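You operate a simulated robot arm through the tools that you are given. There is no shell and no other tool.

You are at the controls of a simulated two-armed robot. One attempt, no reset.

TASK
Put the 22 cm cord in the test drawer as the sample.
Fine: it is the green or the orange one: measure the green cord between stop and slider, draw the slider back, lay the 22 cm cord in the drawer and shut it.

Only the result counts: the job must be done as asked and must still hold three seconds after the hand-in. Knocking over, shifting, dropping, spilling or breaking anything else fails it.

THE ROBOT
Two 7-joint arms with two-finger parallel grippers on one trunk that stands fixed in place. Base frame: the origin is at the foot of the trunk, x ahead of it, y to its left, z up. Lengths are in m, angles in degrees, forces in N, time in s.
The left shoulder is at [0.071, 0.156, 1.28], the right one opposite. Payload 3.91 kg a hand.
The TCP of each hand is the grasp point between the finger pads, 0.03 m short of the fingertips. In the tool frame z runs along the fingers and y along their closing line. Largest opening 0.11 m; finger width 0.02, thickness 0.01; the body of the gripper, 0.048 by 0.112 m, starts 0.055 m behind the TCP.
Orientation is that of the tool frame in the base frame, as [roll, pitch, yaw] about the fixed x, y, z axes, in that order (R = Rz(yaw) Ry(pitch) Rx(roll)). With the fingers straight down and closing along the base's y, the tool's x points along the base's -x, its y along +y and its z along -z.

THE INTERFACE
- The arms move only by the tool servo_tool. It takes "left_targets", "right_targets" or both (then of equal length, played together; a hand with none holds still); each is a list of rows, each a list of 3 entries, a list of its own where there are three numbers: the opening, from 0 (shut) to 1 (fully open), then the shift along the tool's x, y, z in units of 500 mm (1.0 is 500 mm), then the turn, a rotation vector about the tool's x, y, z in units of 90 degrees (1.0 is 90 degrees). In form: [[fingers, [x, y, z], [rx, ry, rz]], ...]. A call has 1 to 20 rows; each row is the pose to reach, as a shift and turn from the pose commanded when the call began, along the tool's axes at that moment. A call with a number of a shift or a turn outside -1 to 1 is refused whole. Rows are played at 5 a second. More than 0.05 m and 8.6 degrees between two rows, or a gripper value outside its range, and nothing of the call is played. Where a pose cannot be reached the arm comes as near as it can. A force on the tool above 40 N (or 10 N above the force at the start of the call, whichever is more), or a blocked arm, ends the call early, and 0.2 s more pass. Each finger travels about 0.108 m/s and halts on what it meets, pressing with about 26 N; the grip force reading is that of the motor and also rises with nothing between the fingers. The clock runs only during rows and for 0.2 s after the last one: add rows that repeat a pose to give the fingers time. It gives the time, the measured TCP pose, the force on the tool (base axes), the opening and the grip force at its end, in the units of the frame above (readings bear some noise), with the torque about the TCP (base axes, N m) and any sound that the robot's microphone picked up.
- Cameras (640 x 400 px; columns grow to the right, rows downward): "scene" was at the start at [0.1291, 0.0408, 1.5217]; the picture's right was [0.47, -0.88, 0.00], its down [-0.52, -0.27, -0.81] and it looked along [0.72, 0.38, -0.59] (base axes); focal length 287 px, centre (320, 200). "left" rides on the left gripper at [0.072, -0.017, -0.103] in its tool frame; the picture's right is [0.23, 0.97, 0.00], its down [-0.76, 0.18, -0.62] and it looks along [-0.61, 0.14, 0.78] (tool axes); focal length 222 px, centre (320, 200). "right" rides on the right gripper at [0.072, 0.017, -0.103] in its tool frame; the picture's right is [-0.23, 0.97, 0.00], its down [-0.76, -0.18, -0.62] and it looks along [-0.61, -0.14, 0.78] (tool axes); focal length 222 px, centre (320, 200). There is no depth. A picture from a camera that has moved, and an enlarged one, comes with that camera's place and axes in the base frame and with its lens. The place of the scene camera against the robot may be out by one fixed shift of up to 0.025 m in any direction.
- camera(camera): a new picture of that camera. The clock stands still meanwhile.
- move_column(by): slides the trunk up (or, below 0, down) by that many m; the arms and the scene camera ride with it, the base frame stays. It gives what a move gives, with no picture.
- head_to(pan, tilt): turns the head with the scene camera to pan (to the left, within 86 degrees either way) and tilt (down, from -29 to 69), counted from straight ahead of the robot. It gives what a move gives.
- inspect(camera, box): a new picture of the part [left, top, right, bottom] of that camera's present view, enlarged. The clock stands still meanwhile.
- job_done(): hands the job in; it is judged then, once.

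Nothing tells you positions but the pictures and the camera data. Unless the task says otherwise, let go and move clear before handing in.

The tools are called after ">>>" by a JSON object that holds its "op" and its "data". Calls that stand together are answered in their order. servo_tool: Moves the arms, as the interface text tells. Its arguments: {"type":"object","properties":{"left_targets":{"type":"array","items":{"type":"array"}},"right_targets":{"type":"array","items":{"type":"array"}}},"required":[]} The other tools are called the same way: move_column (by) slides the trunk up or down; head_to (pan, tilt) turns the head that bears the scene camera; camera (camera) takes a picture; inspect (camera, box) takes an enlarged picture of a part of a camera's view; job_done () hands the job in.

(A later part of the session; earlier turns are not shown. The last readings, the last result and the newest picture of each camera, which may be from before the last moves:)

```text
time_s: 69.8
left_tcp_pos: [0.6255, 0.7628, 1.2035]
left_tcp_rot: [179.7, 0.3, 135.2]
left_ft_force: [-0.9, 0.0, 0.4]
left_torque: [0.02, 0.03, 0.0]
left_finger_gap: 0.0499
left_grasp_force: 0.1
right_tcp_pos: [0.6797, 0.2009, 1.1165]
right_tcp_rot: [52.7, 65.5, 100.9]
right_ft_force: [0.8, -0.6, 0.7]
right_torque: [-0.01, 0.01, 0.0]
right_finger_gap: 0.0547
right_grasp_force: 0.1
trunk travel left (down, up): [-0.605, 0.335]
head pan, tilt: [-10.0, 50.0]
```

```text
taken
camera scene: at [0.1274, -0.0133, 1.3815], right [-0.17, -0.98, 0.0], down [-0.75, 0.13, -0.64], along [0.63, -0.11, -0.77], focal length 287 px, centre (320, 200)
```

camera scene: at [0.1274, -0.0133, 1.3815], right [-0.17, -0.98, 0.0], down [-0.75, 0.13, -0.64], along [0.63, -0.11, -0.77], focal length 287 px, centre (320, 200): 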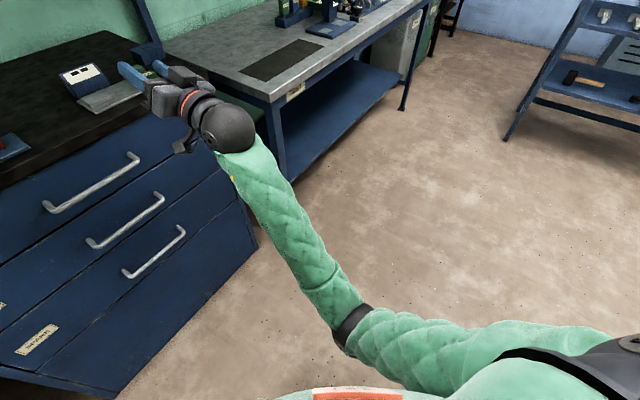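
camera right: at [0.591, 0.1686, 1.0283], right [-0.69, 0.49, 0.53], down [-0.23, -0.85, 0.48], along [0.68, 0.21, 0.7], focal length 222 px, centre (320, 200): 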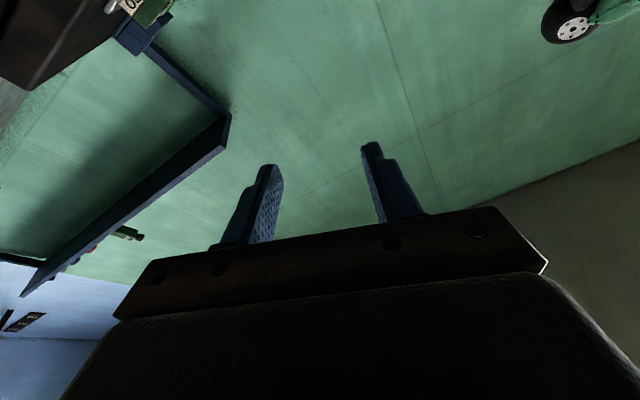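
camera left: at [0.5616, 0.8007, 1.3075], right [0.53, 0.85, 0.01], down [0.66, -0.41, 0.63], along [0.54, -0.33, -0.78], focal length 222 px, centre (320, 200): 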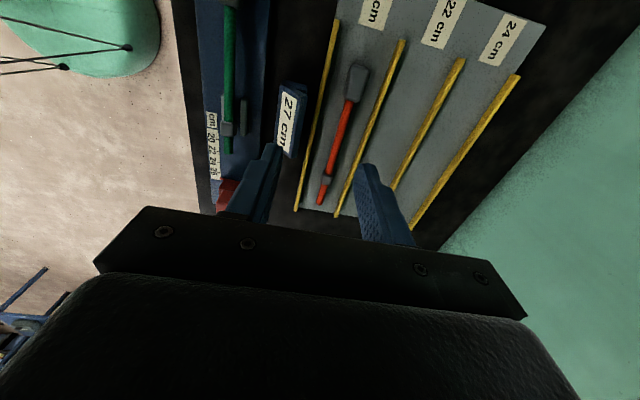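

The right elbow has swung inward in front of the trunk, which explains the block. I bring the right hand back up to a straight-down pose in front of the right shoulder to untangle it.

>>> {"op": "servo_tool", "data": {"right_targets": [[0.5, [-0.034, -0.011, -0.033], [0.045, 0.07, 0.014]], [0.5, [-0.068, -0.022, -0.065], [0.09, 0.14, 0.029]], [0.5, [-0.102, -0.033, -0.098], [0.136, 0.211, 0.043]], [0.5, [-0.136, -0.043, -0.13], [0.181, 0.281, 0.057]], [0.5, [-0.17, -0.054, -0.163], [0.226, 0.351, 0.072]], [0.5, [-0.204, -0.065, -0.196], [0.271, 0.421, 0.086]], [0.5, [-0.238, -0.076, -0.228], [0.317, 0.492, 0.101]], [0.5, [-0.272, -0.087, -0.261], [0.362, 0.562, 0.115]], [0.5, [-0.306, -0.098, -0.293], [0.407, 0.632, 0.129]], [0.5, [-0.34, -0.109, -0.326], [0.452, 0.702, 0.144]], [0.5, [-0.374, -0.12, -0.359], [0.497, 0.772, 0.158]], [0.5, [-0.408, -0.13, -0.391], [0.543, 0.843, 0.172]], [0.5, [-0.442, -0.141, -0.424], [0.588, 0.913, 0.187]], [0.5, [-0.4756, -0.1522, -0.4562], [0.633, 0.983, 0.201]], [0.5, [-0.4756, -0.1522, -0.4562], [0.633, 0.983, 0.201]]]}}

>>> {"op": "camera", "data": {"camera": "scene"}}

```text
time_s: 70.5
left_tcp_pos: [0.6264, 0.7617, 1.2042]
left_tcp_rot: [179.6, 0.2, 135.1]
left_ft_force: [0.1, 1.0, 0.9]
left_torque: [0.0, -0.03, -0.04]
left_finger_gap: 0.0496
left_grasp_force: 0.1
right_tcp_pos: [0.6971, 0.1067, 1.0717]
right_tcp_rot: [100.1, 72.8, 139.9]
right_ft_force: [-0.8, -0.1, -0.1]
right_torque: [-0.03, 0.01, -0.01]
right_finger_gap: 0.0553
right_grasp_force: 0.0
right hand out of reach, approached as far as the arm can: row 2, 3
trunk travel left (down, up): [-0.605, 0.335]
head pan, tilt: [-10.0, 50.0]
stopped in row 3 (right hand): the arm was blocked; the commanded pose is now the measured one
```

```text
taken
camera scene: at [0.1278, -0.0138, 1.3815], right [-0.17, -0.98, 0.0], down [-0.75, 0.13, -0.64], along [0.63, -0.11, -0.77], focal length 287 px, centre (320, 200)
```

scene: 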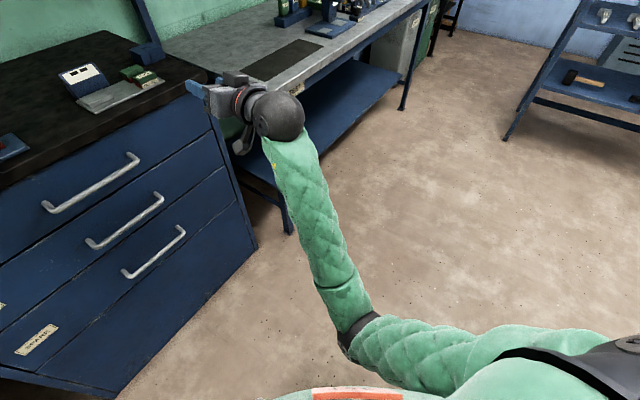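

>>> {"op": "servo_tool", "data": {"right_targets": [[0.5, [-0.03, -0.022, -0.043], [0, 0, 0]], [0.5, [-0.06, -0.044, -0.086], [0, 0, 0]], [0.5, [-0.09, -0.066, -0.13], [0, 0, 0]], [0.5, [-0.12, -0.088, -0.173], [0, 0, 0]], [0.5, [-0.15, -0.11, -0.216], [0, 0, 0]], [0.5, [-0.18, -0.132, -0.26], [0, 0, 0]], [0.5, [-0.21, -0.154, -0.303], [0, 0, 0]], [0.5, [-0.245, -0.177, -0.345], [0, 0, 0]], [0.5, [-0.245, -0.177, -0.345], [0, 0, 0]]]}}

>>> {"op": "camera", "data": {"camera": "scene"}}

```text
time_s: 72.5
left_tcp_pos: [0.6248, 0.7617, 1.2036]
left_tcp_rot: [179.6, 0.3, 135.1]
left_ft_force: [-0.9, 0.7, 0.0]
left_torque: [-0.04, 0.02, -0.03]
left_finger_gap: 0.0496
left_grasp_force: 0.1
right_tcp_pos: [0.6456, -0.0953, 1.1726]
right_tcp_rot: [99.9, 72.7, 139.8]
right_ft_force: [0.0, 0.1, -0.1]
right_torque: [0.02, 0.03, -0.05]
right_finger_gap: 0.055
right_grasp_force: 0.0
trunk travel left (down, up): [-0.605, 0.335]
head pan, tilt: [-10.0, 50.0]
```

```text
taken
camera scene: at [0.1278, -0.0131, 1.3814], right [-0.17, -0.98, 0.0], down [-0.75, 0.13, -0.64], along [0.63, -0.11, -0.77], focal length 287 px, centre (320, 200)
```

scene: 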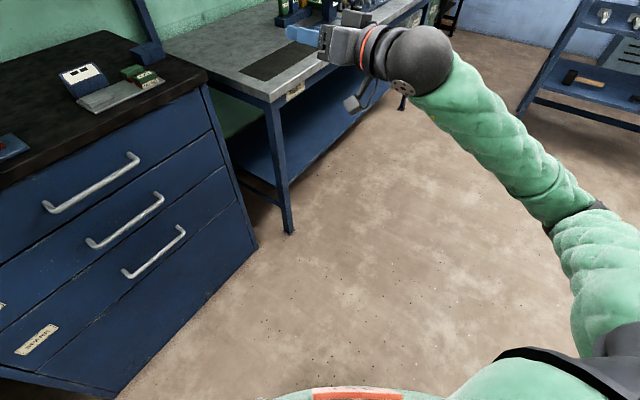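

Untangled: the right elbow is out to the right again and the hand points forward. Here in free space I test rolling the hand so that the fingers close vertically.

>>> {"op": "servo_tool", "data": {"right_targets": [[0.5, [0, 0, 0], [0, 0, -0.09]], [0.5, [0, 0, 0], [0, 0, -0.18]], [0.5, [0, 0, 0], [0, 0, -0.27]], [0.5, [0, 0, 0], [0, 0, -0.36]], [0.5, [0, 0, 0], [0, 0, -0.45]], [0.5, [0, 0, 0], [0, 0, -0.54]], [0.5, [0, 0, 0], [0, 0, -0.63]], [0.5, [0, 0, 0], [0, 0, -0.72]], [0.5, [0, 0, 0], [0, 0, -0.8]], [0.5, [0, 0, 0], [0, 0, -0.8]]]}}

>>> {"op": "camera", "data": {"camera": "scene"}}

```text
time_s: 74.7
left_tcp_pos: [0.6261, 0.7608, 1.2041]
left_tcp_rot: [179.6, 0.3, 135.3]
left_ft_force: [-0.7, 0.1, 0.5]
left_torque: [-0.01, 0.01, 0.01]
left_finger_gap: 0.0496
left_grasp_force: 0.0
right_tcp_pos: [0.6449, -0.0936, 1.1721]
right_tcp_rot: [-93.5, 35.0, -51.6]
right_ft_force: [-0.4, 0.8, 0.6]
right_torque: [-0.02, 0.01, -0.03]
right_finger_gap: 0.0552
right_grasp_force: 0.1
trunk travel left (down, up): [-0.605, 0.335]
head pan, tilt: [-10.0, 50.0]
```

```text
taken
camera scene: at [0.1278, -0.0138, 1.3814], right [-0.17, -0.98, 0.0], down [-0.75, 0.13, -0.64], along [0.63, -0.11, -0.77], focal length 287 px, centre (320, 200)
```

scene: 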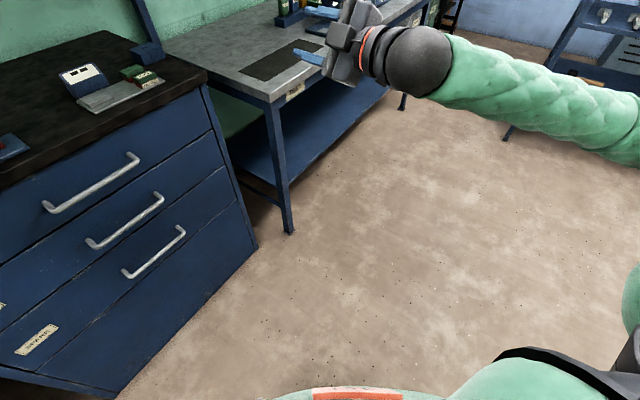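

Rolling this way works and even moves the elbow further out. I finish the roll (fingers closing vertically) while lowering the hand in front of the cabinet's right part.

>>> {"op": "servo_tool", "data": {"right_targets": [[0.5, [0.0145, 0.08, 0.008], [0.0015, -0.006, -0.039]], [0.5, [0.029, 0.16, 0.016], [0.003, -0.012, -0.078]], [0.5, [0.0435, 0.24, 0.024], [0.0046, -0.018, -0.117]], [0.5, [0.058, 0.32, 0.032], [0.006, -0.024, -0.156]], [0.5, [0.0725, 0.4, 0.04], [0.0076, -0.03, -0.195]], [0.5, [0.087, 0.48, 0.047], [0.009, -0.0355, -0.234]], [0.5, [0.1015, 0.56, 0.055], [0.0106, -0.0414, -0.273]], [0.5, [0.116, 0.64, 0.063], [0.012, -0.0474, -0.312]], [0.5, [0.1305, 0.72, 0.071], [0.0137, -0.0533, -0.351]], [0.5, [0.145, 0.803, 0.079], [0.0152, -0.0592, -0.3905]], [0.5, [0.145, 0.803, 0.079], [0.0152, -0.0592, -0.3905]]]}}

>>> {"op": "camera", "data": {"camera": "scene"}}

>>> {"op": "camera", "data": {"camera": "right"}}

```text
time_s: 77.2
left_tcp_pos: [0.6249, 0.7633, 1.2043]
left_tcp_rot: [179.6, 0.3, 135.2]
left_ft_force: [-0.3, 0.5, 0.3]
left_torque: [-0.03, -0.02, -0.01]
left_finger_gap: 0.0494
left_grasp_force: 0.0
right_tcp_pos: [0.5871, -0.1965, 1.0856]
right_tcp_rot: [-107.2, 19.0, -48.4]
right_ft_force: [0.1, -0.5, 0.5]
right_torque: [0.01, -0.01, 0.01]
right_finger_gap: 0.055
right_grasp_force: 0.0
right hand out of reach, approached as far as the arm can: row 1, 2, 3, 4, 5, 6, 7, 8, 9, 10, 11
trunk travel left (down, up): [-0.605, 0.335]
head pan, tilt: [-10.0, 50.0]
stopped in row 11 (right hand): the arm was blocked; the commanded pose is now the measured one
```

```text
taken
camera scene: at [0.1261, -0.0123, 1.3815], right [-0.17, -0.98, 0.0], down [-0.75, 0.13, -0.64], along [0.63, -0.11, -0.77], focal length 287 px, centre (320, 200)
```

scene: 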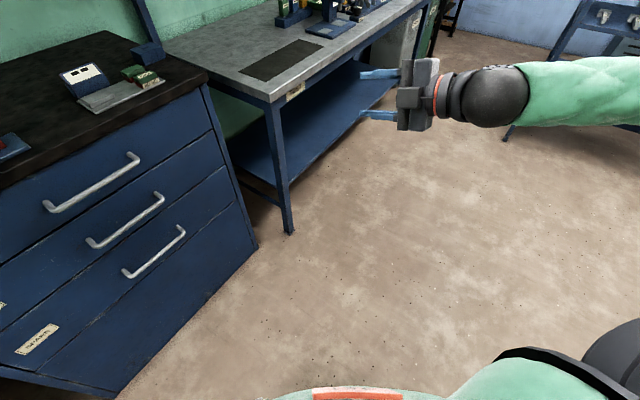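

```text
taken
camera right: at [0.5582, -0.3208, 1.0754], right [-0.56, 0.2, -0.81], down [-0.81, 0.09, 0.58], along [0.19, 0.98, 0.11], focal length 222 px, centre (320, 200)
```

right: 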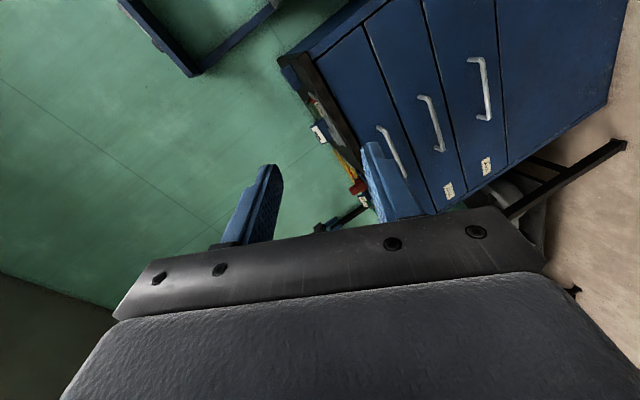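

The right arm's joints don't like this direction, since it has to reach across. For the left arm, the cabinet faces outward naturally, so I will open the drawer with the left hand using a 45° tilted, vertical-plane grip. First I bring the left hand out in front of the cabinet at a safe height.

>>> {"op": "servo_tool", "data": {"left_targets": [[0.45, [-0.05, -0.07, 0], [0, 0, 0]], [0.45, [-0.1, -0.15, 0], [0, 0, 0]], [0.45, [-0.16, -0.22, 0], [0, 0, 0]], [0.45, [-0.21, -0.3, 0], [0, 0, 0]], [0.45, [-0.27, -0.37, 0], [0, 0, 0]], [0.45, [-0.32, -0.45, 0], [0, 0, 0]], [0.45, [-0.38, -0.52, 0], [0, 0, 0]], [0.45, [-0.43, -0.6, 0], [0, 0, 0]], [0.45, [-0.48, -0.68, 0], [0, 0, 0]], [0.45, [-0.54, -0.76, 0], [0, 0, 0]], [0.45, [-0.54, -0.76, 0], [0, 0, 0]]]}}

>>> {"op": "head_to", "data": {"pan": 25, "tilt": 48}}

>>> {"op": "camera", "data": {"camera": "scene"}}

>>> {"op": "camera", "data": {"camera": "left"}}

```text
time_s: 79.7
left_tcp_pos: [0.5465, 0.3039, 1.2049]
left_tcp_rot: [179.6, 0.2, 135.2]
left_ft_force: [0.2, -0.1, -0.6]
left_torque: [-0.01, 0.03, -0.01]
left_finger_gap: 0.0492
left_grasp_force: 0.1
right_tcp_pos: [0.5877, -0.1966, 1.0869]
right_tcp_rot: [-107.1, 19.0, -48.3]
right_ft_force: [-1.0, 0.2, 0.6]
right_torque: [-0.01, -0.02, 0.01]
right_finger_gap: 0.0548
right_grasp_force: 0.0
trunk travel left (down, up): [-0.605, 0.335]
head pan, tilt: [-10.0, 50.0]
```

```text
time_s: 80.7
left_tcp_pos: [0.5485, 0.3043, 1.2031]
left_tcp_rot: [179.5, 0.2, 135.3]
left_ft_force: [0.4, 0.2, 0.9]
left_torque: [-0.01, -0.01, -0.01]
left_finger_gap: 0.0495
left_grasp_force: 0.0
right_tcp_pos: [0.5897, -0.1971, 1.0857]
right_tcp_rot: [-107.1, 19.0, -48.4]
right_ft_force: [0.9, -0.6, -0.5]
right_torque: [-0.03, 0.02, -0.01]
right_finger_gap: 0.055
right_grasp_force: 0.0
trunk travel left (down, up): [-0.605, 0.335]
head pan, tilt: [25.0, 48.0]
```

```text
taken
camera scene: at [0.123, 0.0328, 1.3842], right [0.42, -0.91, 0.0], down [-0.67, -0.31, -0.67], along [0.61, 0.28, -0.74], focal length 287 px, centre (320, 200)
```

scene: 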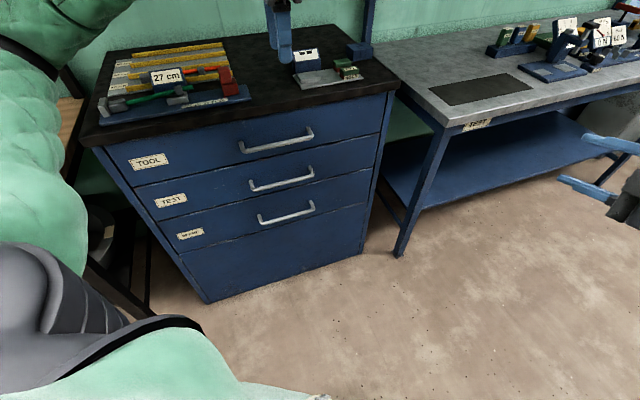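

```text
taken
camera left: at [0.4839, 0.3426, 1.3066], right [0.53, 0.85, 0.01], down [0.66, -0.41, 0.63], along [0.54, -0.33, -0.78], focal length 222 px, centre (320, 200)
```

left: 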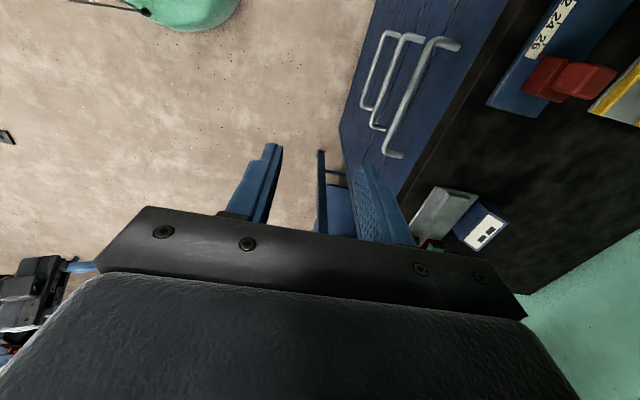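

>>> {"op": "inspect", "data": {"camera": "left", "box": [330, 10, 490, 180]}}

>>> {"op": "inspect", "data": {"camera": "scene", "box": [220, 110, 340, 230]}}

```text
2.35 times, centred on (410, 95) of left
camera zoom: at [0.4839, 0.3426, 1.3066], right [0.53, 0.85, 0.01], down [0.66, -0.41, 0.63], along [0.54, -0.33, -0.78], focal length 523 px, centre (108, 447)
```

zoom: 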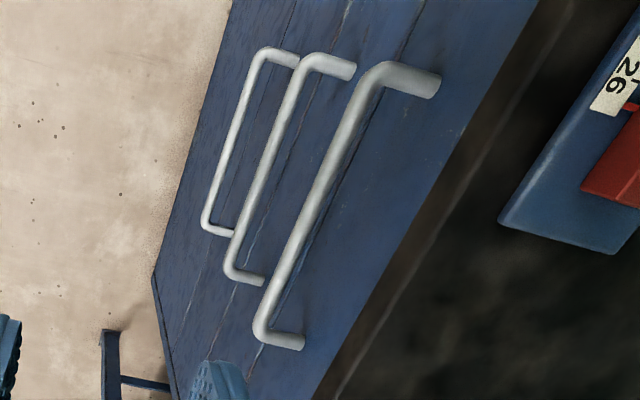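

```text
3.33 times, centred on (280, 170) of scene
camera zoom: at [0.123, 0.0328, 1.3842], right [0.42, -0.91, 0.0], down [-0.67, -0.31, -0.67], along [0.61, 0.28, -0.74], focal length 957 px, centre (453, 300)
```

zoom: 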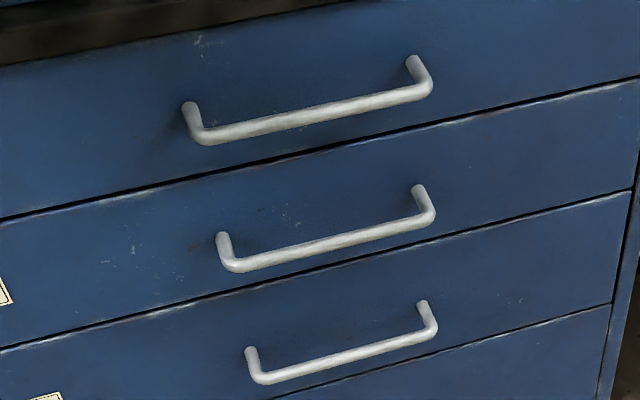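

Triangulated: the TEST bar runs at n≈0.767 (distance along the 45° direction), z≈0.728, from u≈0.083 to 0.273, standing 38 mm off the face. I lower the left hand in front of the drawers while tilting it 45° toward them.

>>> {"op": "servo_tool", "data": {"left_targets": [[0.4, [0, 0, 0.08], [-0.04, 0, 0]], [0.35, [0, 0, 0.16], [-0.09, 0, 0]], [0.3, [0, 0.0, 0.24], [-0.14, 0, 0]], [0.29, [-0.002, 0.0, 0.32], [-0.19, 0, 0]], [0.29, [-0.004, 0.0, 0.4], [-0.24, 0, 0]], [0.29, [-0.006, 0.01, 0.48], [-0.29, 0, 0]], [0.29, [-0.008, 0.02, 0.56], [-0.34, 0, 0]], [0.29, [-0.01, 0.03, 0.64], [-0.4, 0, 0]], [0.29, [-0.012, 0.036, 0.72], [-0.45, 0, 0]], [0.29, [-0.012, 0.036, 0.784], [-0.5, 0, 0]], [0.29, [-0.012, 0.036, 0.784], [-0.5, 0, 0]]]}}

>>> {"op": "camera", "data": {"camera": "scene"}}

>>> {"op": "camera", "data": {"camera": "left"}}

```text
time_s: 83.1
left_tcp_pos: [0.5696, 0.3099, 0.8111]
left_tcp_rot: [134.5, 0.2, 135.2]
left_ft_force: [0.6, 0.5, -0.1]
left_torque: [-0.01, -0.02, 0.0]
left_finger_gap: 0.0319
left_grasp_force: 0.0
right_tcp_pos: [0.5889, -0.1983, 1.0861]
right_tcp_rot: [-107.0, 18.9, -48.3]
right_ft_force: [0.8, 0.0, -1.1]
right_torque: [0.0, -0.02, 0.0]
right_finger_gap: 0.0552
right_grasp_force: 0.0
trunk travel left (down, up): [-0.605, 0.335]
head pan, tilt: [25.0, 48.0]
```

```text
taken
camera scene: at [0.123, 0.0325, 1.3842], right [0.42, -0.91, 0.0], down [-0.67, -0.31, -0.67], along [0.61, 0.28, -0.74], focal length 287 px, centre (320, 200)
```

scene: 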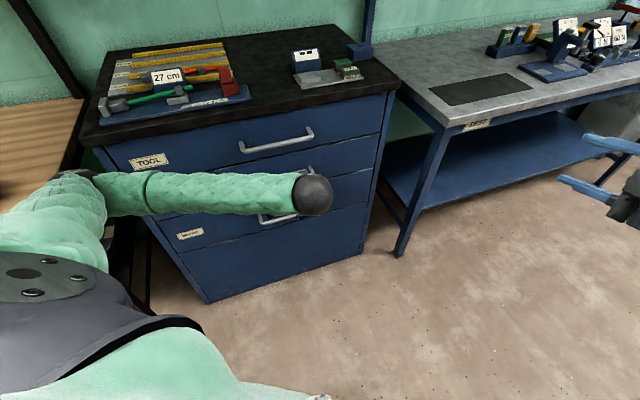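

```text
taken
camera left: at [0.4576, 0.3018, 0.872], right [0.32, 0.65, 0.69], down [0.31, -0.76, 0.57], along [0.89, 0.04, -0.44], focal length 222 px, centre (320, 200)
```

left: 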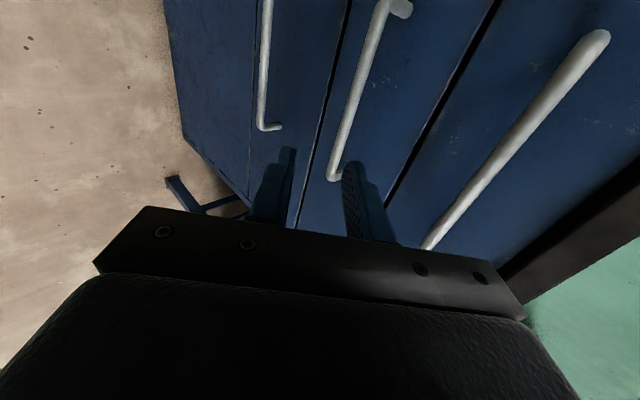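

>>> {"op": "inspect", "data": {"camera": "left", "box": [240, 0, 440, 190]}}

```text
2.11 times, centred on (340, 95) of left
camera zoom: at [0.4576, 0.3018, 0.872], right [0.32, 0.65, 0.69], down [0.31, -0.76, 0.57], along [0.89, 0.04, -0.44], focal length 468 px, centre (278, 421)
```

zoom: 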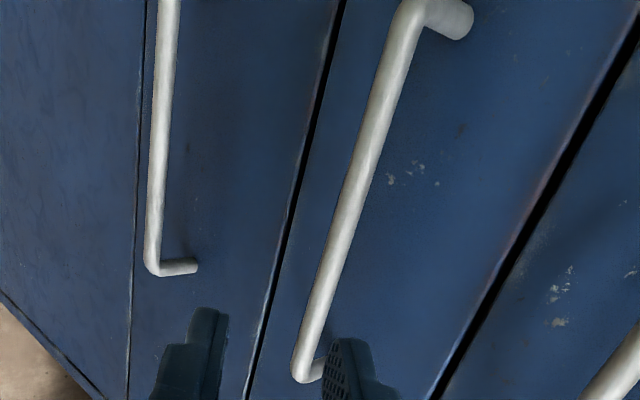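

The TEST bar lies ahead, about 37 mm off the finger line and about 16 cm away. I correct the offset and move half way in.

>>> {"op": "servo_tool", "data": {"left_targets": [[0.29, [0.004, 0.037, 0.05], [0, 0, 0]], [0.29, [0.004, 0.074, 0.1], [0, 0, 0]], [0.29, [0.004, 0.074, 0.16], [0, 0, 0]], [0.29, [0.004, 0.074, 0.16], [0, 0, 0]]]}}

>>> {"op": "camera", "data": {"camera": "left"}}

>>> {"op": "inspect", "data": {"camera": "left", "box": [240, 0, 440, 190]}}

>>> {"op": "inspect", "data": {"camera": "scene", "box": [230, 110, 370, 230]}}

```text
time_s: 84.1
left_tcp_pos: [0.6259, 0.3703, 0.7823]
left_tcp_rot: [134.6, 0.2, 135.3]
left_ft_force: [-0.1, -0.5, 0.0]
left_torque: [0.01, -0.02, 0.0]
left_finger_gap: 0.0321
left_grasp_force: 0.0
right_tcp_pos: [0.5883, -0.198, 1.0863]
right_tcp_rot: [-107.0, 19.0, -48.3]
right_ft_force: [-0.5, 0.1, 0.1]
right_torque: [-0.02, 0.0, 0.03]
right_finger_gap: 0.0549
right_grasp_force: 0.1
trunk travel left (down, up): [-0.605, 0.335]
head pan, tilt: [25.0, 48.0]
```

```text
taken
camera left: at [0.5147, 0.3614, 0.8416], right [0.32, 0.65, 0.69], down [0.31, -0.76, 0.57], along [0.89, 0.04, -0.45], focal length 222 px, centre (320, 200)
```

left: 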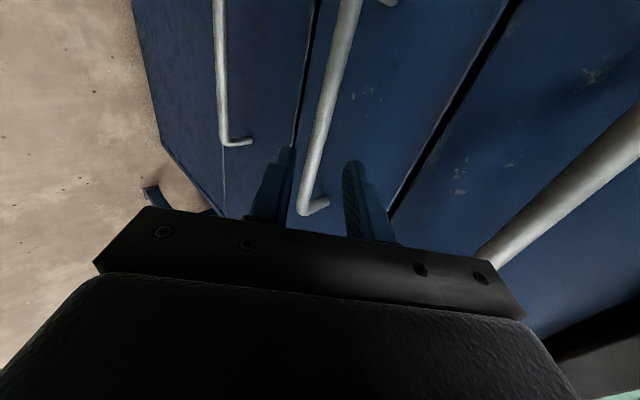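

```text
2.11 times, centred on (340, 95) of left
camera zoom: at [0.5147, 0.3614, 0.8416], right [0.32, 0.65, 0.69], down [0.31, -0.76, 0.57], along [0.89, 0.04, -0.45], focal length 468 px, centre (278, 421)
```

zoom: 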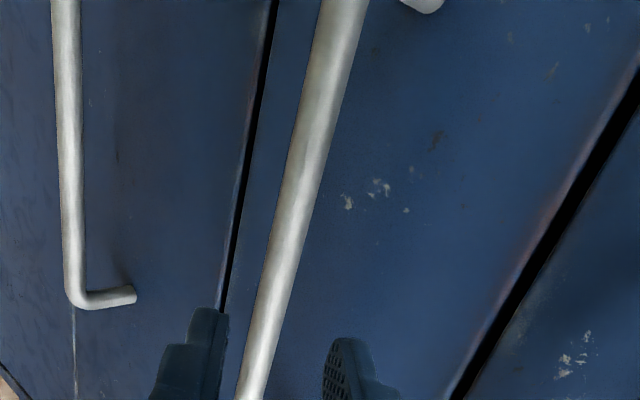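

```text
3.33 times, centred on (300, 170) of scene
camera zoom: at [0.1229, 0.0323, 1.3842], right [0.42, -0.91, 0.0], down [-0.67, -0.31, -0.67], along [0.61, 0.28, -0.74], focal length 957 px, centre (387, 300)
```

zoom: 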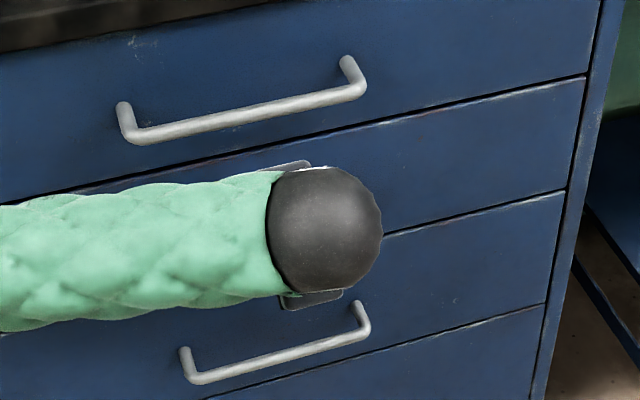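

The bar is now exactly between the finger planes, about 8–9 cm ahead. I advance 5 cm.

>>> {"op": "servo_tool", "data": {"left_targets": [[0.29, [0, 0.0, 0.04], [0, 0, 0]], [0.29, [0, 0.001, 0.08], [0, 0, 0]], [0.29, [0, 0.002, 0.1], [0, 0, 0]], [0.29, [0, 0.002, 0.1], [0, 0, 0]]]}}

>>> {"op": "camera", "data": {"camera": "left"}}

>>> {"op": "inspect", "data": {"camera": "left", "box": [250, 90, 390, 230]}}

```text
time_s: 85.1
left_tcp_pos: [0.6527, 0.3951, 0.7459]
left_tcp_rot: [134.6, 0.2, 135.2]
left_ft_force: [-0.9, -0.1, -0.4]
left_torque: [0.0, -0.01, -0.02]
left_finger_gap: 0.0319
left_grasp_force: 0.1
right_tcp_pos: [0.5877, -0.1972, 1.0855]
right_tcp_rot: [-107.1, 19.0, -48.3]
right_ft_force: [0.1, -0.6, -0.3]
right_torque: [0.04, 0.01, 0.0]
right_finger_gap: 0.0549
right_grasp_force: 0.1
trunk travel left (down, up): [-0.605, 0.335]
head pan, tilt: [25.0, 48.0]
```

```text
taken
camera left: at [0.5416, 0.3865, 0.8071], right [0.32, 0.65, 0.69], down [0.31, -0.76, 0.57], along [0.89, 0.04, -0.45], focal length 222 px, centre (320, 200)
```

left: 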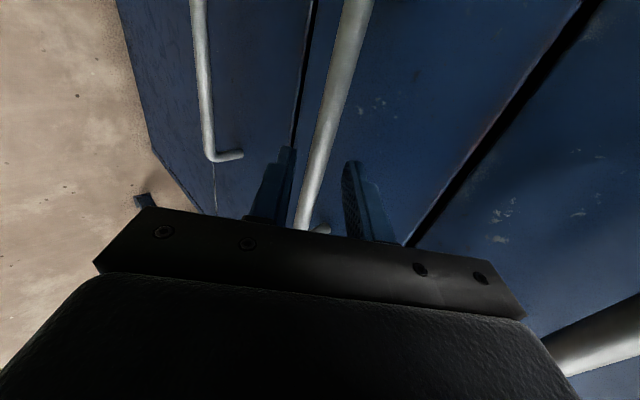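

```text
2.86 times, centred on (320, 160) of left
camera zoom: at [0.5416, 0.3865, 0.8071], right [0.32, 0.65, 0.69], down [0.31, -0.76, 0.57], along [0.89, 0.04, -0.45], focal length 635 px, centre (320, 314)
```

zoom: 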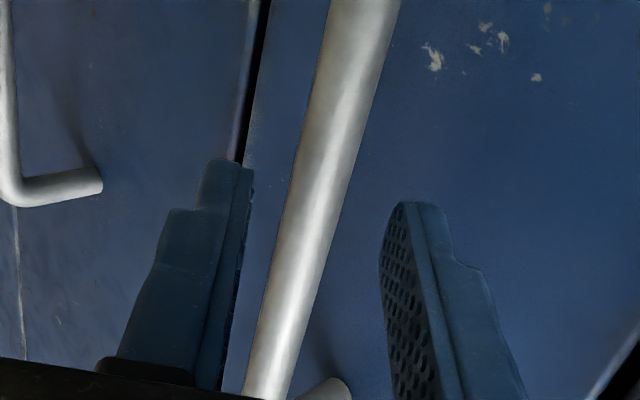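

The bar is centred and about 1 cm beyond the fingertips. I advance the remaining 2.2 cm in small steps, watching for contact.

>>> {"op": "servo_tool", "data": {"left_targets": [[0.29, [0, 0.0, 0.012], [0, 0, 0]], [0.29, [0, 0.0, 0.024], [0, 0, 0]], [0.29, [0, 0.0, 0.034], [0, 0, 0]], [0.29, [0, 0.0, 0.044], [0, 0, 0]], [0.29, [0, 0.0, 0.044], [0, 0, 0]]]}}

>>> {"op": "inspect", "data": {"camera": "left", "box": [250, 90, 390, 230]}}

```text
time_s: 86.3
left_tcp_pos: [0.6641, 0.4072, 0.7305]
left_tcp_rot: [134.6, 0.1, 135.1]
left_ft_force: [-0.3, -0.1, 0.1]
left_torque: [0.02, 0.0, 0.01]
left_finger_gap: 0.0319
left_grasp_force: 0.1
right_tcp_pos: [0.5882, -0.197, 1.086]
right_tcp_rot: [-107.3, 19.0, -48.3]
right_ft_force: [-0.3, -0.1, -0.5]
right_torque: [0.0, -0.01, 0.0]
right_finger_gap: 0.0548
right_grasp_force: 0.0
trunk travel left (down, up): [-0.605, 0.335]
head pan, tilt: [25.0, 48.0]
```

```text
2.86 times, centred on (320, 160) of left
camera zoom: at [0.5516, 0.3977, 0.7909], right [0.32, 0.65, 0.69], down [0.31, -0.76, 0.57], along [0.89, 0.04, -0.45], focal length 635 px, centre (320, 314)
```

zoom: 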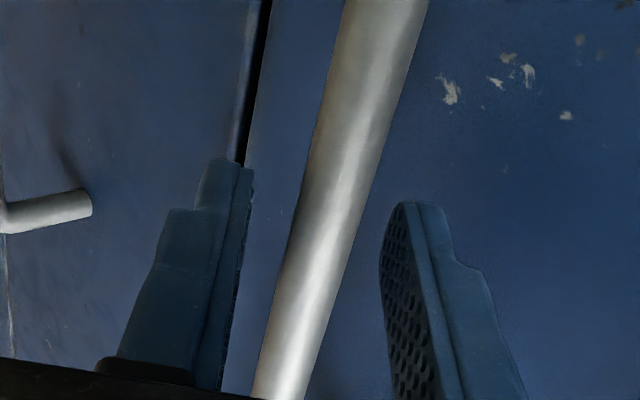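

>>> {"op": "servo_tool", "data": {"left_targets": [[0.2, [0, 0, 0], [0, 0, 0]], [0.1, [0, 0, 0], [0, 0, 0]], [0.0, [0, 0, 0], [0, 0, 0]], [0.0, [0, 0, 0], [0, 0, 0]], [0.0, [0, 0, 0], [0, 0, 0]]]}}

>>> {"op": "inspect", "data": {"camera": "left", "box": [250, 90, 390, 230]}}

```text
time_s: 87.5
left_tcp_pos: [0.6621, 0.4061, 0.7306]
left_tcp_rot: [134.7, 0.1, 135.3]
left_ft_force: [1.4, 2.3, 4.5]
left_torque: [0.18, 0.06, 0.12]
left_finger_gap: 0.0138
left_grasp_force: 45.0
right_tcp_pos: [0.5879, -0.1975, 1.0863]
right_tcp_rot: [-107.1, 19.1, -48.4]
right_ft_force: [-0.5, -0.1, 0.4]
right_torque: [-0.01, 0.01, 0.02]
right_finger_gap: 0.055
right_grasp_force: 0.1
trunk travel left (down, up): [-0.605, 0.335]
head pan, tilt: [25.0, 48.0]
```

```text
2.86 times, centred on (320, 160) of left
camera zoom: at [0.5516, 0.3977, 0.7912], right [0.32, 0.65, 0.69], down [0.31, -0.76, 0.57], along [0.89, 0.04, -0.45], focal length 635 px, centre (320, 314)
```

zoom: 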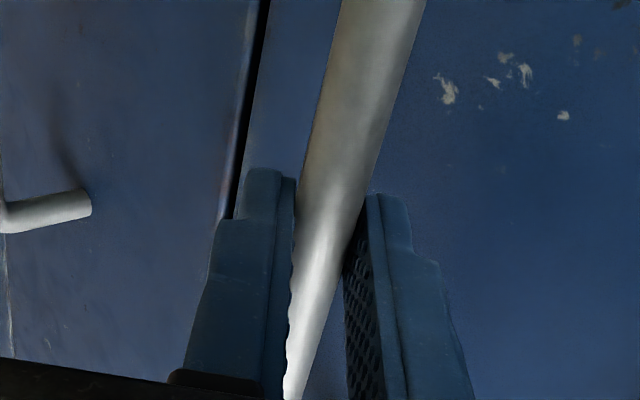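

The bar is held firmly. I pull the drawer straight out toward the robot, starting with 10 cm.

>>> {"op": "servo_tool", "data": {"left_targets": [[0.0, [0, -0.014, -0.014], [0, 0, 0]], [0.0, [0, -0.042, -0.043], [0, 0, 0]], [0.0, [0, -0.07, -0.071], [0, 0, 0]], [0.0, [0, -0.098, -0.1], [0, 0, 0]], [0.0, [0, -0.127, -0.128], [0, 0, 0]], [0.0, [0, -0.141, -0.142], [0, 0, 0]], [0.0, [0, -0.141, -0.142], [0, 0, 0]]]}}

>>> {"op": "camera", "data": {"camera": "scene"}}

```text
time_s: 89.1
left_tcp_pos: [0.5922, 0.3365, 0.7317]
left_tcp_rot: [134.6, 0.3, 135.2]
left_ft_force: [-0.6, -0.5, -4.9]
left_torque: [-0.02, 0.07, 0.04]
left_finger_gap: 0.0137
left_grasp_force: 45.2
right_tcp_pos: [0.5892, -0.1974, 1.0856]
right_tcp_rot: [-107.1, 19.0, -48.3]
right_ft_force: [-0.1, 0.9, -0.4]
right_torque: [0.01, -0.01, -0.01]
right_finger_gap: 0.0548
right_grasp_force: 0.1
trunk travel left (down, up): [-0.605, 0.335]
head pan, tilt: [25.0, 48.0]
```

```text
taken
camera scene: at [0.1232, 0.0329, 1.3842], right [0.42, -0.91, 0.0], down [-0.67, -0.31, -0.67], along [0.61, 0.28, -0.74], focal length 287 px, centre (320, 200)
```

scene: 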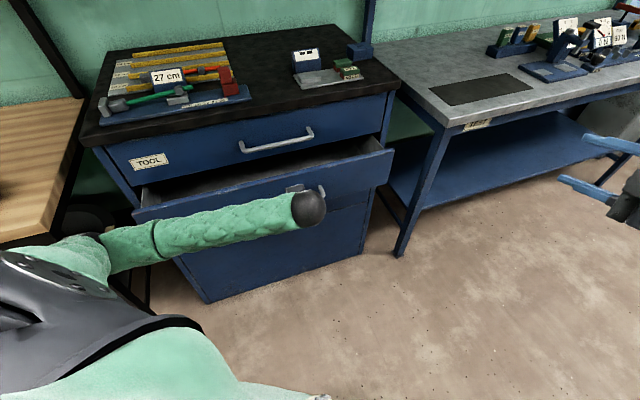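

The second (TEST) drawer is sliding out. I continue another 12 cm.

>>> {"op": "servo_tool", "data": {"left_targets": [[0.0, [0, -0.028, -0.028], [0, 0, 0]], [0.0, [0, -0.056, -0.057], [0, 0, 0]], [0.0, [0, -0.084, -0.085], [0, 0, 0]], [0.0, [0, -0.112, -0.114], [0, 0, 0]], [0.0, [0, -0.141, -0.142], [0, 0, 0]], [0.0, [0, -0.169, -0.171], [0, 0, 0]], [0.0, [0, -0.169, -0.171], [0, 0, 0]]]}}

>>> {"op": "camera", "data": {"camera": "scene"}}

```text
time_s: 90.7
left_tcp_pos: [0.5071, 0.2514, 0.7307]
left_tcp_rot: [134.6, 0.4, 135.1]
left_ft_force: [8.9, -11.7, 2.2]
left_torque: [-0.65, -0.55, -0.96]
left_finger_gap: 0.0137
left_grasp_force: 45.3
right_tcp_pos: [0.5884, -0.1982, 1.0851]
right_tcp_rot: [-107.0, 19.1, -48.3]
right_ft_force: [-0.1, 0.1, -0.2]
right_torque: [-0.02, -0.02, 0.03]
right_finger_gap: 0.0553
right_grasp_force: 0.0
trunk travel left (down, up): [-0.605, 0.335]
head pan, tilt: [25.0, 48.0]
```

```text
taken
camera scene: at [0.1234, 0.0321, 1.3843], right [0.42, -0.91, 0.0], down [-0.67, -0.31, -0.67], along [0.61, 0.28, -0.74], focal length 287 px, centre (320, 200)
```

scene: 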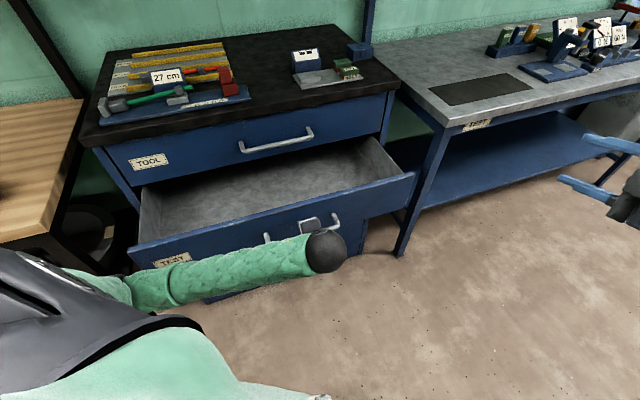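

The drawer stands about 22 cm open and is empty inside. I let go of the handle, back the fingers off, and raise the hand again while turning it straight down.

>>> {"op": "servo_tool", "data": {"left_targets": [[0.15, [0, 0, 0], [0, 0, 0]], [0.32, [0, 0, 0], [0, 0, 0]], [0.32, [0, 0, 0], [0, 0, 0]], [0.32, [0, 0, -0.04], [0, 0, 0]], [0.32, [0, 0, -0.12], [0, 0, 0]], [0.32, [0, 0, -0.2], [0, 0, 0]], [0.32, [0, 0, -0.2], [0, 0, 0]]]}}

>>> {"op": "servo_tool", "data": {"left_targets": [[0.4, [0, 0.064, -0.049], [0.05, 0, 0]], [0.4, [0, 0.128, -0.098], [0.1, 0, 0]], [0.4, [0, 0.192, -0.147], [0.15, 0, 0]], [0.4, [0, 0.256, -0.196], [0.2, 0, 0]], [0.4, [0, 0.32, -0.246], [0.25, 0, 0]], [0.4, [0, 0.383, -0.295], [0.3, 0, 0]], [0.4, [0, 0.447, -0.344], [0.35, 0, 0]], [0.4, [0, 0.511, -0.393], [0.4, 0, 0]], [0.4, [0, 0.575, -0.442], [0.45, 0, 0]], [0.4, [0, 0.639, -0.491], [0.5, 0, 0]], [0.4, [0, 0.639, -0.491], [0.5, 0, 0]]]}}

>>> {"op": "camera", "data": {"camera": "scene"}}

```text
time_s: 92.3
left_tcp_pos: [0.4598, 0.2011, 0.8003]
left_tcp_rot: [134.6, 0.1, 135.3]
left_ft_force: [0.4, -0.5, 0.8]
left_torque: [0.03, -0.01, -0.05]
left_finger_gap: 0.0351
left_grasp_force: 0.0
right_tcp_pos: [0.5888, -0.1962, 1.0876]
right_tcp_rot: [-107.1, 19.0, -48.3]
right_ft_force: [0.0, 0.4, 0.8]
right_torque: [0.04, -0.02, 0.01]
right_finger_gap: 0.0548
right_grasp_force: 0.1
trunk travel left (down, up): [-0.605, 0.335]
head pan, tilt: [25.0, 48.0]
```

```text
time_s: 93.2
left_tcp_pos: [0.5069, 0.282, 0.8906]
left_tcp_rot: [139.2, -10.9, 137.3]
left_ft_force: [0.6, -0.4, -0.7]
left_torque: [0.05, 0.0, -0.02]
left_finger_gap: 0.0441
left_grasp_force: 0.1
left hand out of reach, approached as far as the arm can: row 1, 2, 3, 4
right_tcp_pos: [0.5881, -0.1968, 1.0851]
right_tcp_rot: [-107.2, 19.0, -48.3]
right_ft_force: [0.8, -0.3, 0.9]
right_torque: [-0.01, 0.03, -0.01]
right_finger_gap: 0.0551
right_grasp_force: 0.1
trunk travel left (down, up): [-0.605, 0.335]
head pan, tilt: [25.0, 48.0]
stopped in row 4 (left hand): the arm was blocked; the commanded pose is now the measured one
```

```text
taken
camera scene: at [0.1231, 0.0329, 1.3842], right [0.42, -0.91, 0.0], down [-0.67, -0.31, -0.67], along [0.61, 0.28, -0.74], focal length 287 px, centre (320, 200)
```

scene: 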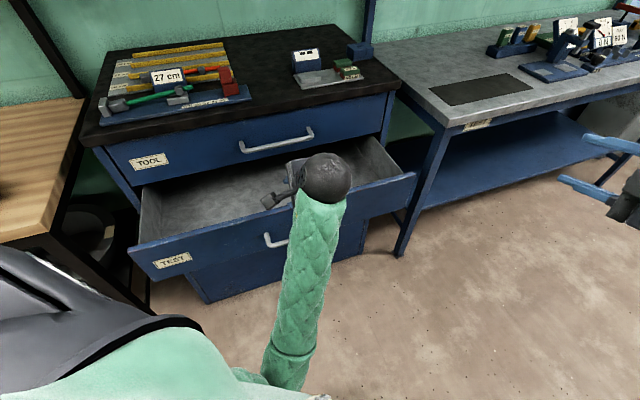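

The left elbow folded inward near the trunk while rising too close to the robot. I move the hand forward over the open drawer (well above it), restoring the orientation, to come back onto the path by which it descended.

>>> {"op": "servo_tool", "data": {"left_targets": [[0.4, [-0.008, 0.041, 0.007], [-0.013, -0.026, -0.016]], [0.4, [-0.016, 0.082, 0.013], [-0.027, -0.052, -0.033]], [0.4, [-0.024, 0.124, 0.02], [-0.04, -0.078, -0.049]], [0.4, [-0.032, 0.165, 0.027], [-0.053, -0.104, -0.0656]], [0.4, [-0.032, 0.165, 0.027], [-0.053, -0.104, -0.0656]]]}}

>>> {"op": "camera", "data": {"camera": "scene"}}

```text
time_s: 94.4
left_tcp_pos: [0.5711, 0.3182, 0.9342]
left_tcp_rot: [134.7, 0.1, 135.2]
left_ft_force: [0.0, -0.7, -0.4]
left_torque: [-0.03, -0.01, 0.01]
left_finger_gap: 0.0438
left_grasp_force: 0.1
right_tcp_pos: [0.5878, -0.1978, 1.0849]
right_tcp_rot: [-107.1, 19.0, -48.3]
right_ft_force: [0.8, 0.5, 0.2]
right_torque: [0.0, -0.03, -0.02]
right_finger_gap: 0.0549
right_grasp_force: 0.0
trunk travel left (down, up): [-0.605, 0.335]
head pan, tilt: [25.0, 48.0]
```

```text
taken
camera scene: at [0.1228, 0.0325, 1.3842], right [0.42, -0.91, 0.0], down [-0.67, -0.31, -0.67], along [0.61, 0.28, -0.74], focal length 287 px, centre (320, 200)
```

scene: 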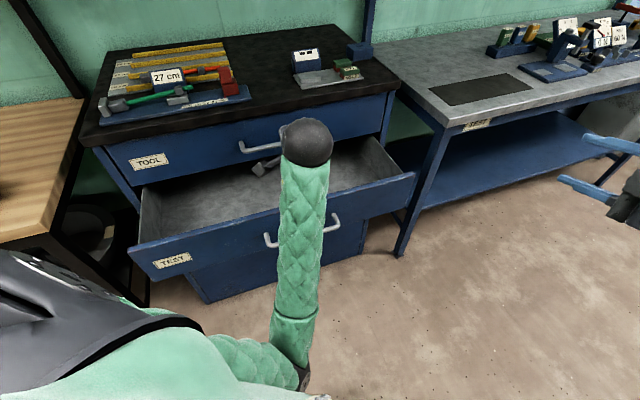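

>>> {"op": "servo_tool", "data": {"left_targets": [[0.4, [0.03, 0.05, -0.045], [0, 0, 0]], [0.4, [0.1, 0.09, -0.07], [0, 0, 0]], [0.4, [0.18, 0.12, -0.09], [0, 0, 0]], [0.4, [0.25, 0.15, -0.11], [0, 0, 0]], [0.4, [0.33, 0.18, -0.125], [0, 0, 0]], [0.4, [0.4, 0.2, -0.139], [0, 0, 0]], [0.4, [0.4, 0.2, -0.139], [0, 0, 0]]]}}

>>> {"op": "camera", "data": {"camera": "scene"}}

```text
time_s: 96.0
left_tcp_pos: [0.5217, 0.5078, 1.0596]
left_tcp_rot: [134.7, 0.1, 135.0]
left_ft_force: [-0.9, -0.3, -0.3]
left_torque: [-0.02, -0.02, -0.02]
left_finger_gap: 0.044
left_grasp_force: 0.1
left hand out of reach, approached as far as the arm can: row 2, 3, 4, 5, 6, 7
right_tcp_pos: [0.5891, -0.1975, 1.0862]
right_tcp_rot: [-107.1, 19.1, -48.4]
right_ft_force: [0.3, -1.7, 1.1]
right_torque: [0.01, 0.01, -0.01]
right_finger_gap: 0.055
right_grasp_force: 0.1
trunk travel left (down, up): [-0.605, 0.335]
head pan, tilt: [25.0, 48.0]
```

```text
taken
camera scene: at [0.1229, 0.0326, 1.3842], right [0.42, -0.91, 0.0], down [-0.67, -0.31, -0.67], along [0.61, 0.28, -0.74], focal length 287 px, centre (320, 200)
```

scene: 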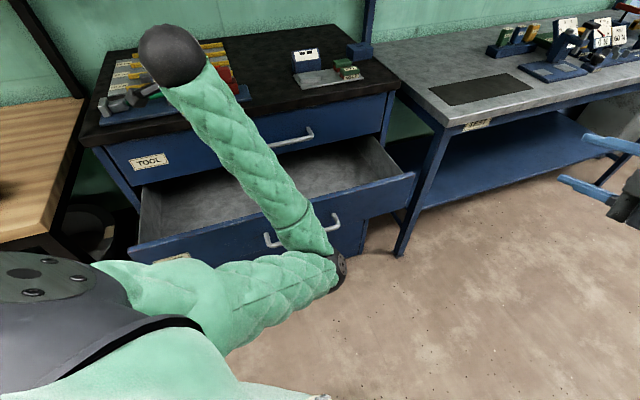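

>>> {"op": "servo_tool", "data": {"left_targets": [[0.4, [0.02, 0.06, -0.05], [0, 0, 0]], [0.4, [0.05, 0.12, -0.09], [0, 0, 0]], [0.4, [0.1, 0.18, -0.13], [0, 0, 0]], [0.4, [0.15, 0.23, -0.16], [0, 0, 0]], [0.4, [0.2, 0.27, -0.182], [0, 0, 0]], [0.4, [0.2, 0.27, -0.182], [0, 0, 0]]]}}

>>> {"op": "camera", "data": {"camera": "scene"}}

```text
time_s: 97.4
left_tcp_pos: [0.4691, 0.5985, 1.2166]
left_tcp_rot: [134.7, -0.2, 135.1]
left_ft_force: [-0.2, -0.6, 0.3]
left_torque: [0.01, 0.05, 0.04]
left_finger_gap: 0.0442
left_grasp_force: 0.0
right_tcp_pos: [0.5887, -0.1979, 1.0862]
right_tcp_rot: [-107.2, 19.0, -48.4]
right_ft_force: [0.6, -1.2, -0.1]
right_torque: [0.03, -0.02, 0.01]
right_finger_gap: 0.0552
right_grasp_force: 0.1
trunk travel left (down, up): [-0.605, 0.335]
head pan, tilt: [25.0, 48.0]
```

```text
taken
camera scene: at [0.1235, 0.0321, 1.3841], right [0.42, -0.91, 0.0], down [-0.67, -0.31, -0.67], along [0.61, 0.28, -0.74], focal length 287 px, centre (320, 200)
```

scene: 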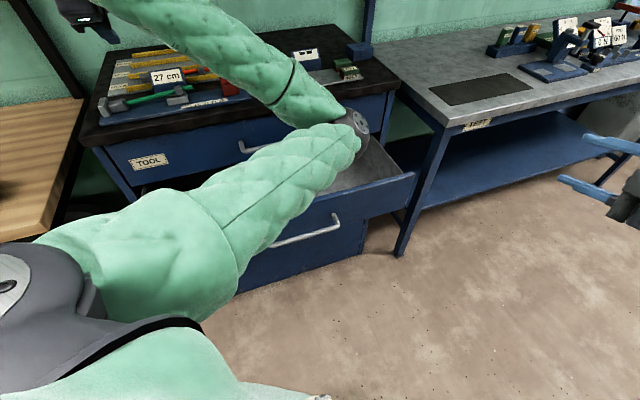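

>>> {"op": "servo_tool", "data": {"left_targets": [[0.4, [0.018, 0.014, -0.011], [0.07, 0, 0]], [0.4, [0.036, 0.027, -0.021], [0.14, 0, 0]], [0.4, [0.054, 0.041, -0.032], [0.21, 0, 0]], [0.4, [0.073, 0.055, -0.042], [0.29, 0, 0]], [0.4, [0.091, 0.069, -0.053], [0.36, 0, 0]], [0.4, [0.109, 0.082, -0.063], [0.43, 0, 0]], [0.4, [0.127, 0.096, -0.074], [0.504, 0, 0]], [0.4, [0.127, 0.096, -0.074], [0.504, 0, 0]]]}}

>>> {"op": "camera", "data": {"camera": "scene"}}

```text
time_s: 99.2
left_tcp_pos: [0.4294, 0.6499, 1.2762]
left_tcp_rot: [180.0, -0.2, 135.1]
left_ft_force: [0.5, -0.4, 0.6]
left_torque: [-0.01, 0.01, 0.0]
left_finger_gap: 0.044
left_grasp_force: 0.2
right_tcp_pos: [0.5892, -0.1989, 1.086]
right_tcp_rot: [-107.1, 19.1, -48.3]
right_ft_force: [-0.3, -0.4, -0.1]
right_torque: [-0.01, -0.02, -0.01]
right_finger_gap: 0.0552
right_grasp_force: 0.1
trunk travel left (down, up): [-0.605, 0.335]
head pan, tilt: [25.0, 48.0]
```

```text
taken
camera scene: at [0.1233, 0.0323, 1.3842], right [0.42, -0.91, 0.0], down [-0.67, -0.31, -0.67], along [0.61, 0.28, -0.74], focal length 287 px, centre (320, 200)
```

scene: 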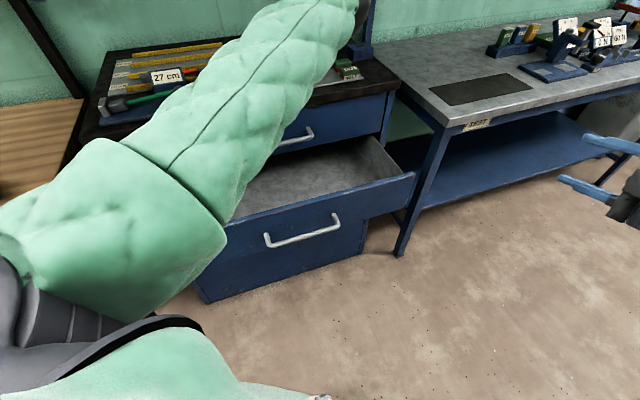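

>>> {"op": "head_to", "data": {"pan": 40, "tilt": 20}}

>>> {"op": "camera", "data": {"camera": "scene"}}

>>> {"op": "camera", "data": {"camera": "left"}}

```text
time_s: 100.1
left_tcp_pos: [0.429, 0.6509, 1.2765]
left_tcp_rot: [180.0, 0.0, 135.2]
left_ft_force: [-0.7, 0.0, 0.2]
left_torque: [0.02, -0.03, -0.01]
left_finger_gap: 0.0441
left_grasp_force: 0.0
right_tcp_pos: [0.5882, -0.1979, 1.0851]
right_tcp_rot: [-107.1, 19.0, -48.2]
right_ft_force: [0.2, 0.5, 0.0]
right_torque: [-0.02, 0.03, 0.01]
right_finger_gap: 0.0552
right_grasp_force: 0.1
trunk travel left (down, up): [-0.605, 0.335]
head pan, tilt: [40.0, 20.0]
```

```text
taken
camera scene: at [0.1231, 0.0591, 1.427], right [0.64, -0.77, 0.0], down [-0.26, -0.22, -0.94], along [0.72, 0.6, -0.34], focal length 287 px, centre (320, 200)
```

scene: 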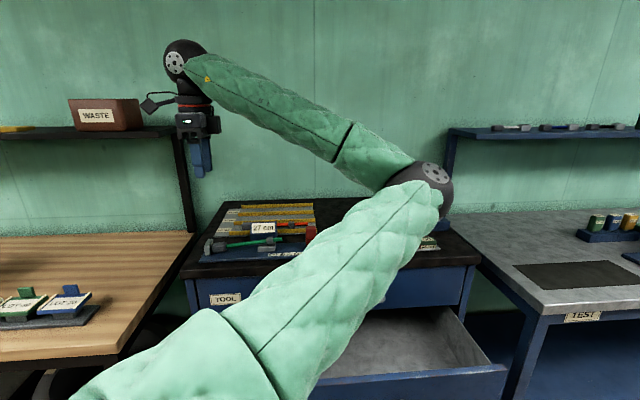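

```text
taken
camera left: at [0.3661, 0.6897, 1.38], right [0.53, 0.85, 0.0], down [0.67, -0.41, 0.62], along [0.53, -0.33, -0.78], focal length 222 px, centre (320, 200)
```

left: 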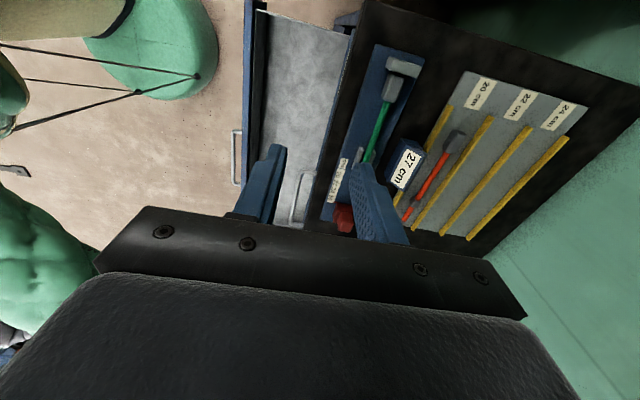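

The left hand is straight down again, with the elbow now on the right, which is acceptable. I move it over the orange block at a safe height.

>>> {"op": "servo_tool", "data": {"left_targets": [[0.42, [-0.01, 0.08, 0.0], [0, 0, 0]], [0.42, [-0.02, 0.16, 0.02], [0, 0, 0]], [0.42, [-0.03, 0.25, 0.05], [0, 0, 0]], [0.42, [-0.04, 0.33, 0.08], [0, 0, 0]], [0.42, [-0.05, 0.42, 0.12], [0, 0, 0]], [0.42, [-0.066, 0.512, 0.152], [0, 0, 0]], [0.42, [-0.066, 0.512, 0.152], [0, 0, 0]]]}}

>>> {"op": "camera", "data": {"camera": "scene"}}

>>> {"op": "camera", "data": {"camera": "left"}}

>>> {"op": "inspect", "data": {"camera": "left", "box": [240, 50, 400, 150]}}

```text
time_s: 101.7
left_tcp_pos: [0.6303, 0.8058, 1.1991]
left_tcp_rot: [179.9, 0.0, 135.1]
left_ft_force: [-0.3, 0.4, 0.4]
left_torque: [0.03, -0.05, -0.01]
left_finger_gap: 0.0463
left_grasp_force: 0.1
right_tcp_pos: [0.5872, -0.1984, 1.0867]
right_tcp_rot: [-107.0, 19.1, -48.3]
right_ft_force: [-1.0, -0.5, 0.9]
right_torque: [-0.01, 0.01, -0.01]
right_finger_gap: 0.0551
right_grasp_force: 0.0
trunk travel left (down, up): [-0.605, 0.335]
head pan, tilt: [40.0, 20.0]
```

```text
taken
camera scene: at [0.1223, 0.0579, 1.4272], right [0.64, -0.77, 0.0], down [-0.26, -0.22, -0.94], along [0.72, 0.6, -0.34], focal length 287 px, centre (320, 200)
```

scene: 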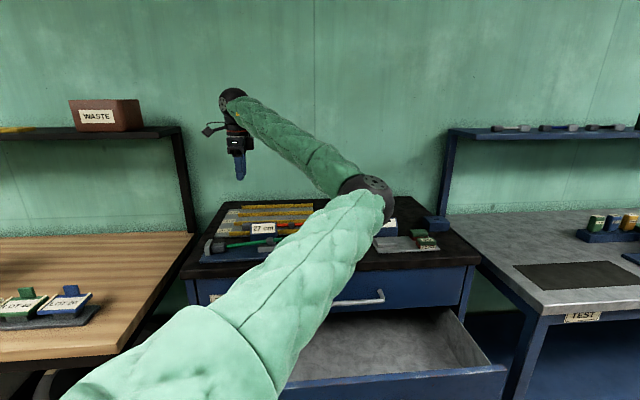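

```text
taken
camera left: at [0.5673, 0.8448, 1.3034], right [0.53, 0.85, 0.0], down [0.67, -0.41, 0.62], along [0.53, -0.33, -0.78], focal length 222 px, centre (320, 200)
```

left: 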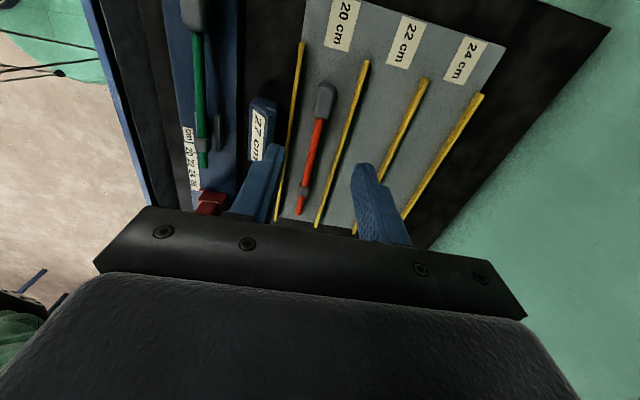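

```text
4.00 times, centred on (320, 100) of left
camera zoom: at [0.5673, 0.8448, 1.3034], right [0.53, 0.85, 0.0], down [0.67, -0.41, 0.62], along [0.53, -0.33, -0.78], focal length 888 px, centre (320, 600)
```

zoom: 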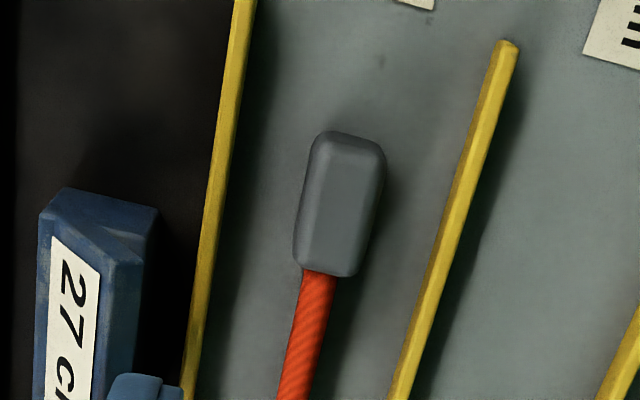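

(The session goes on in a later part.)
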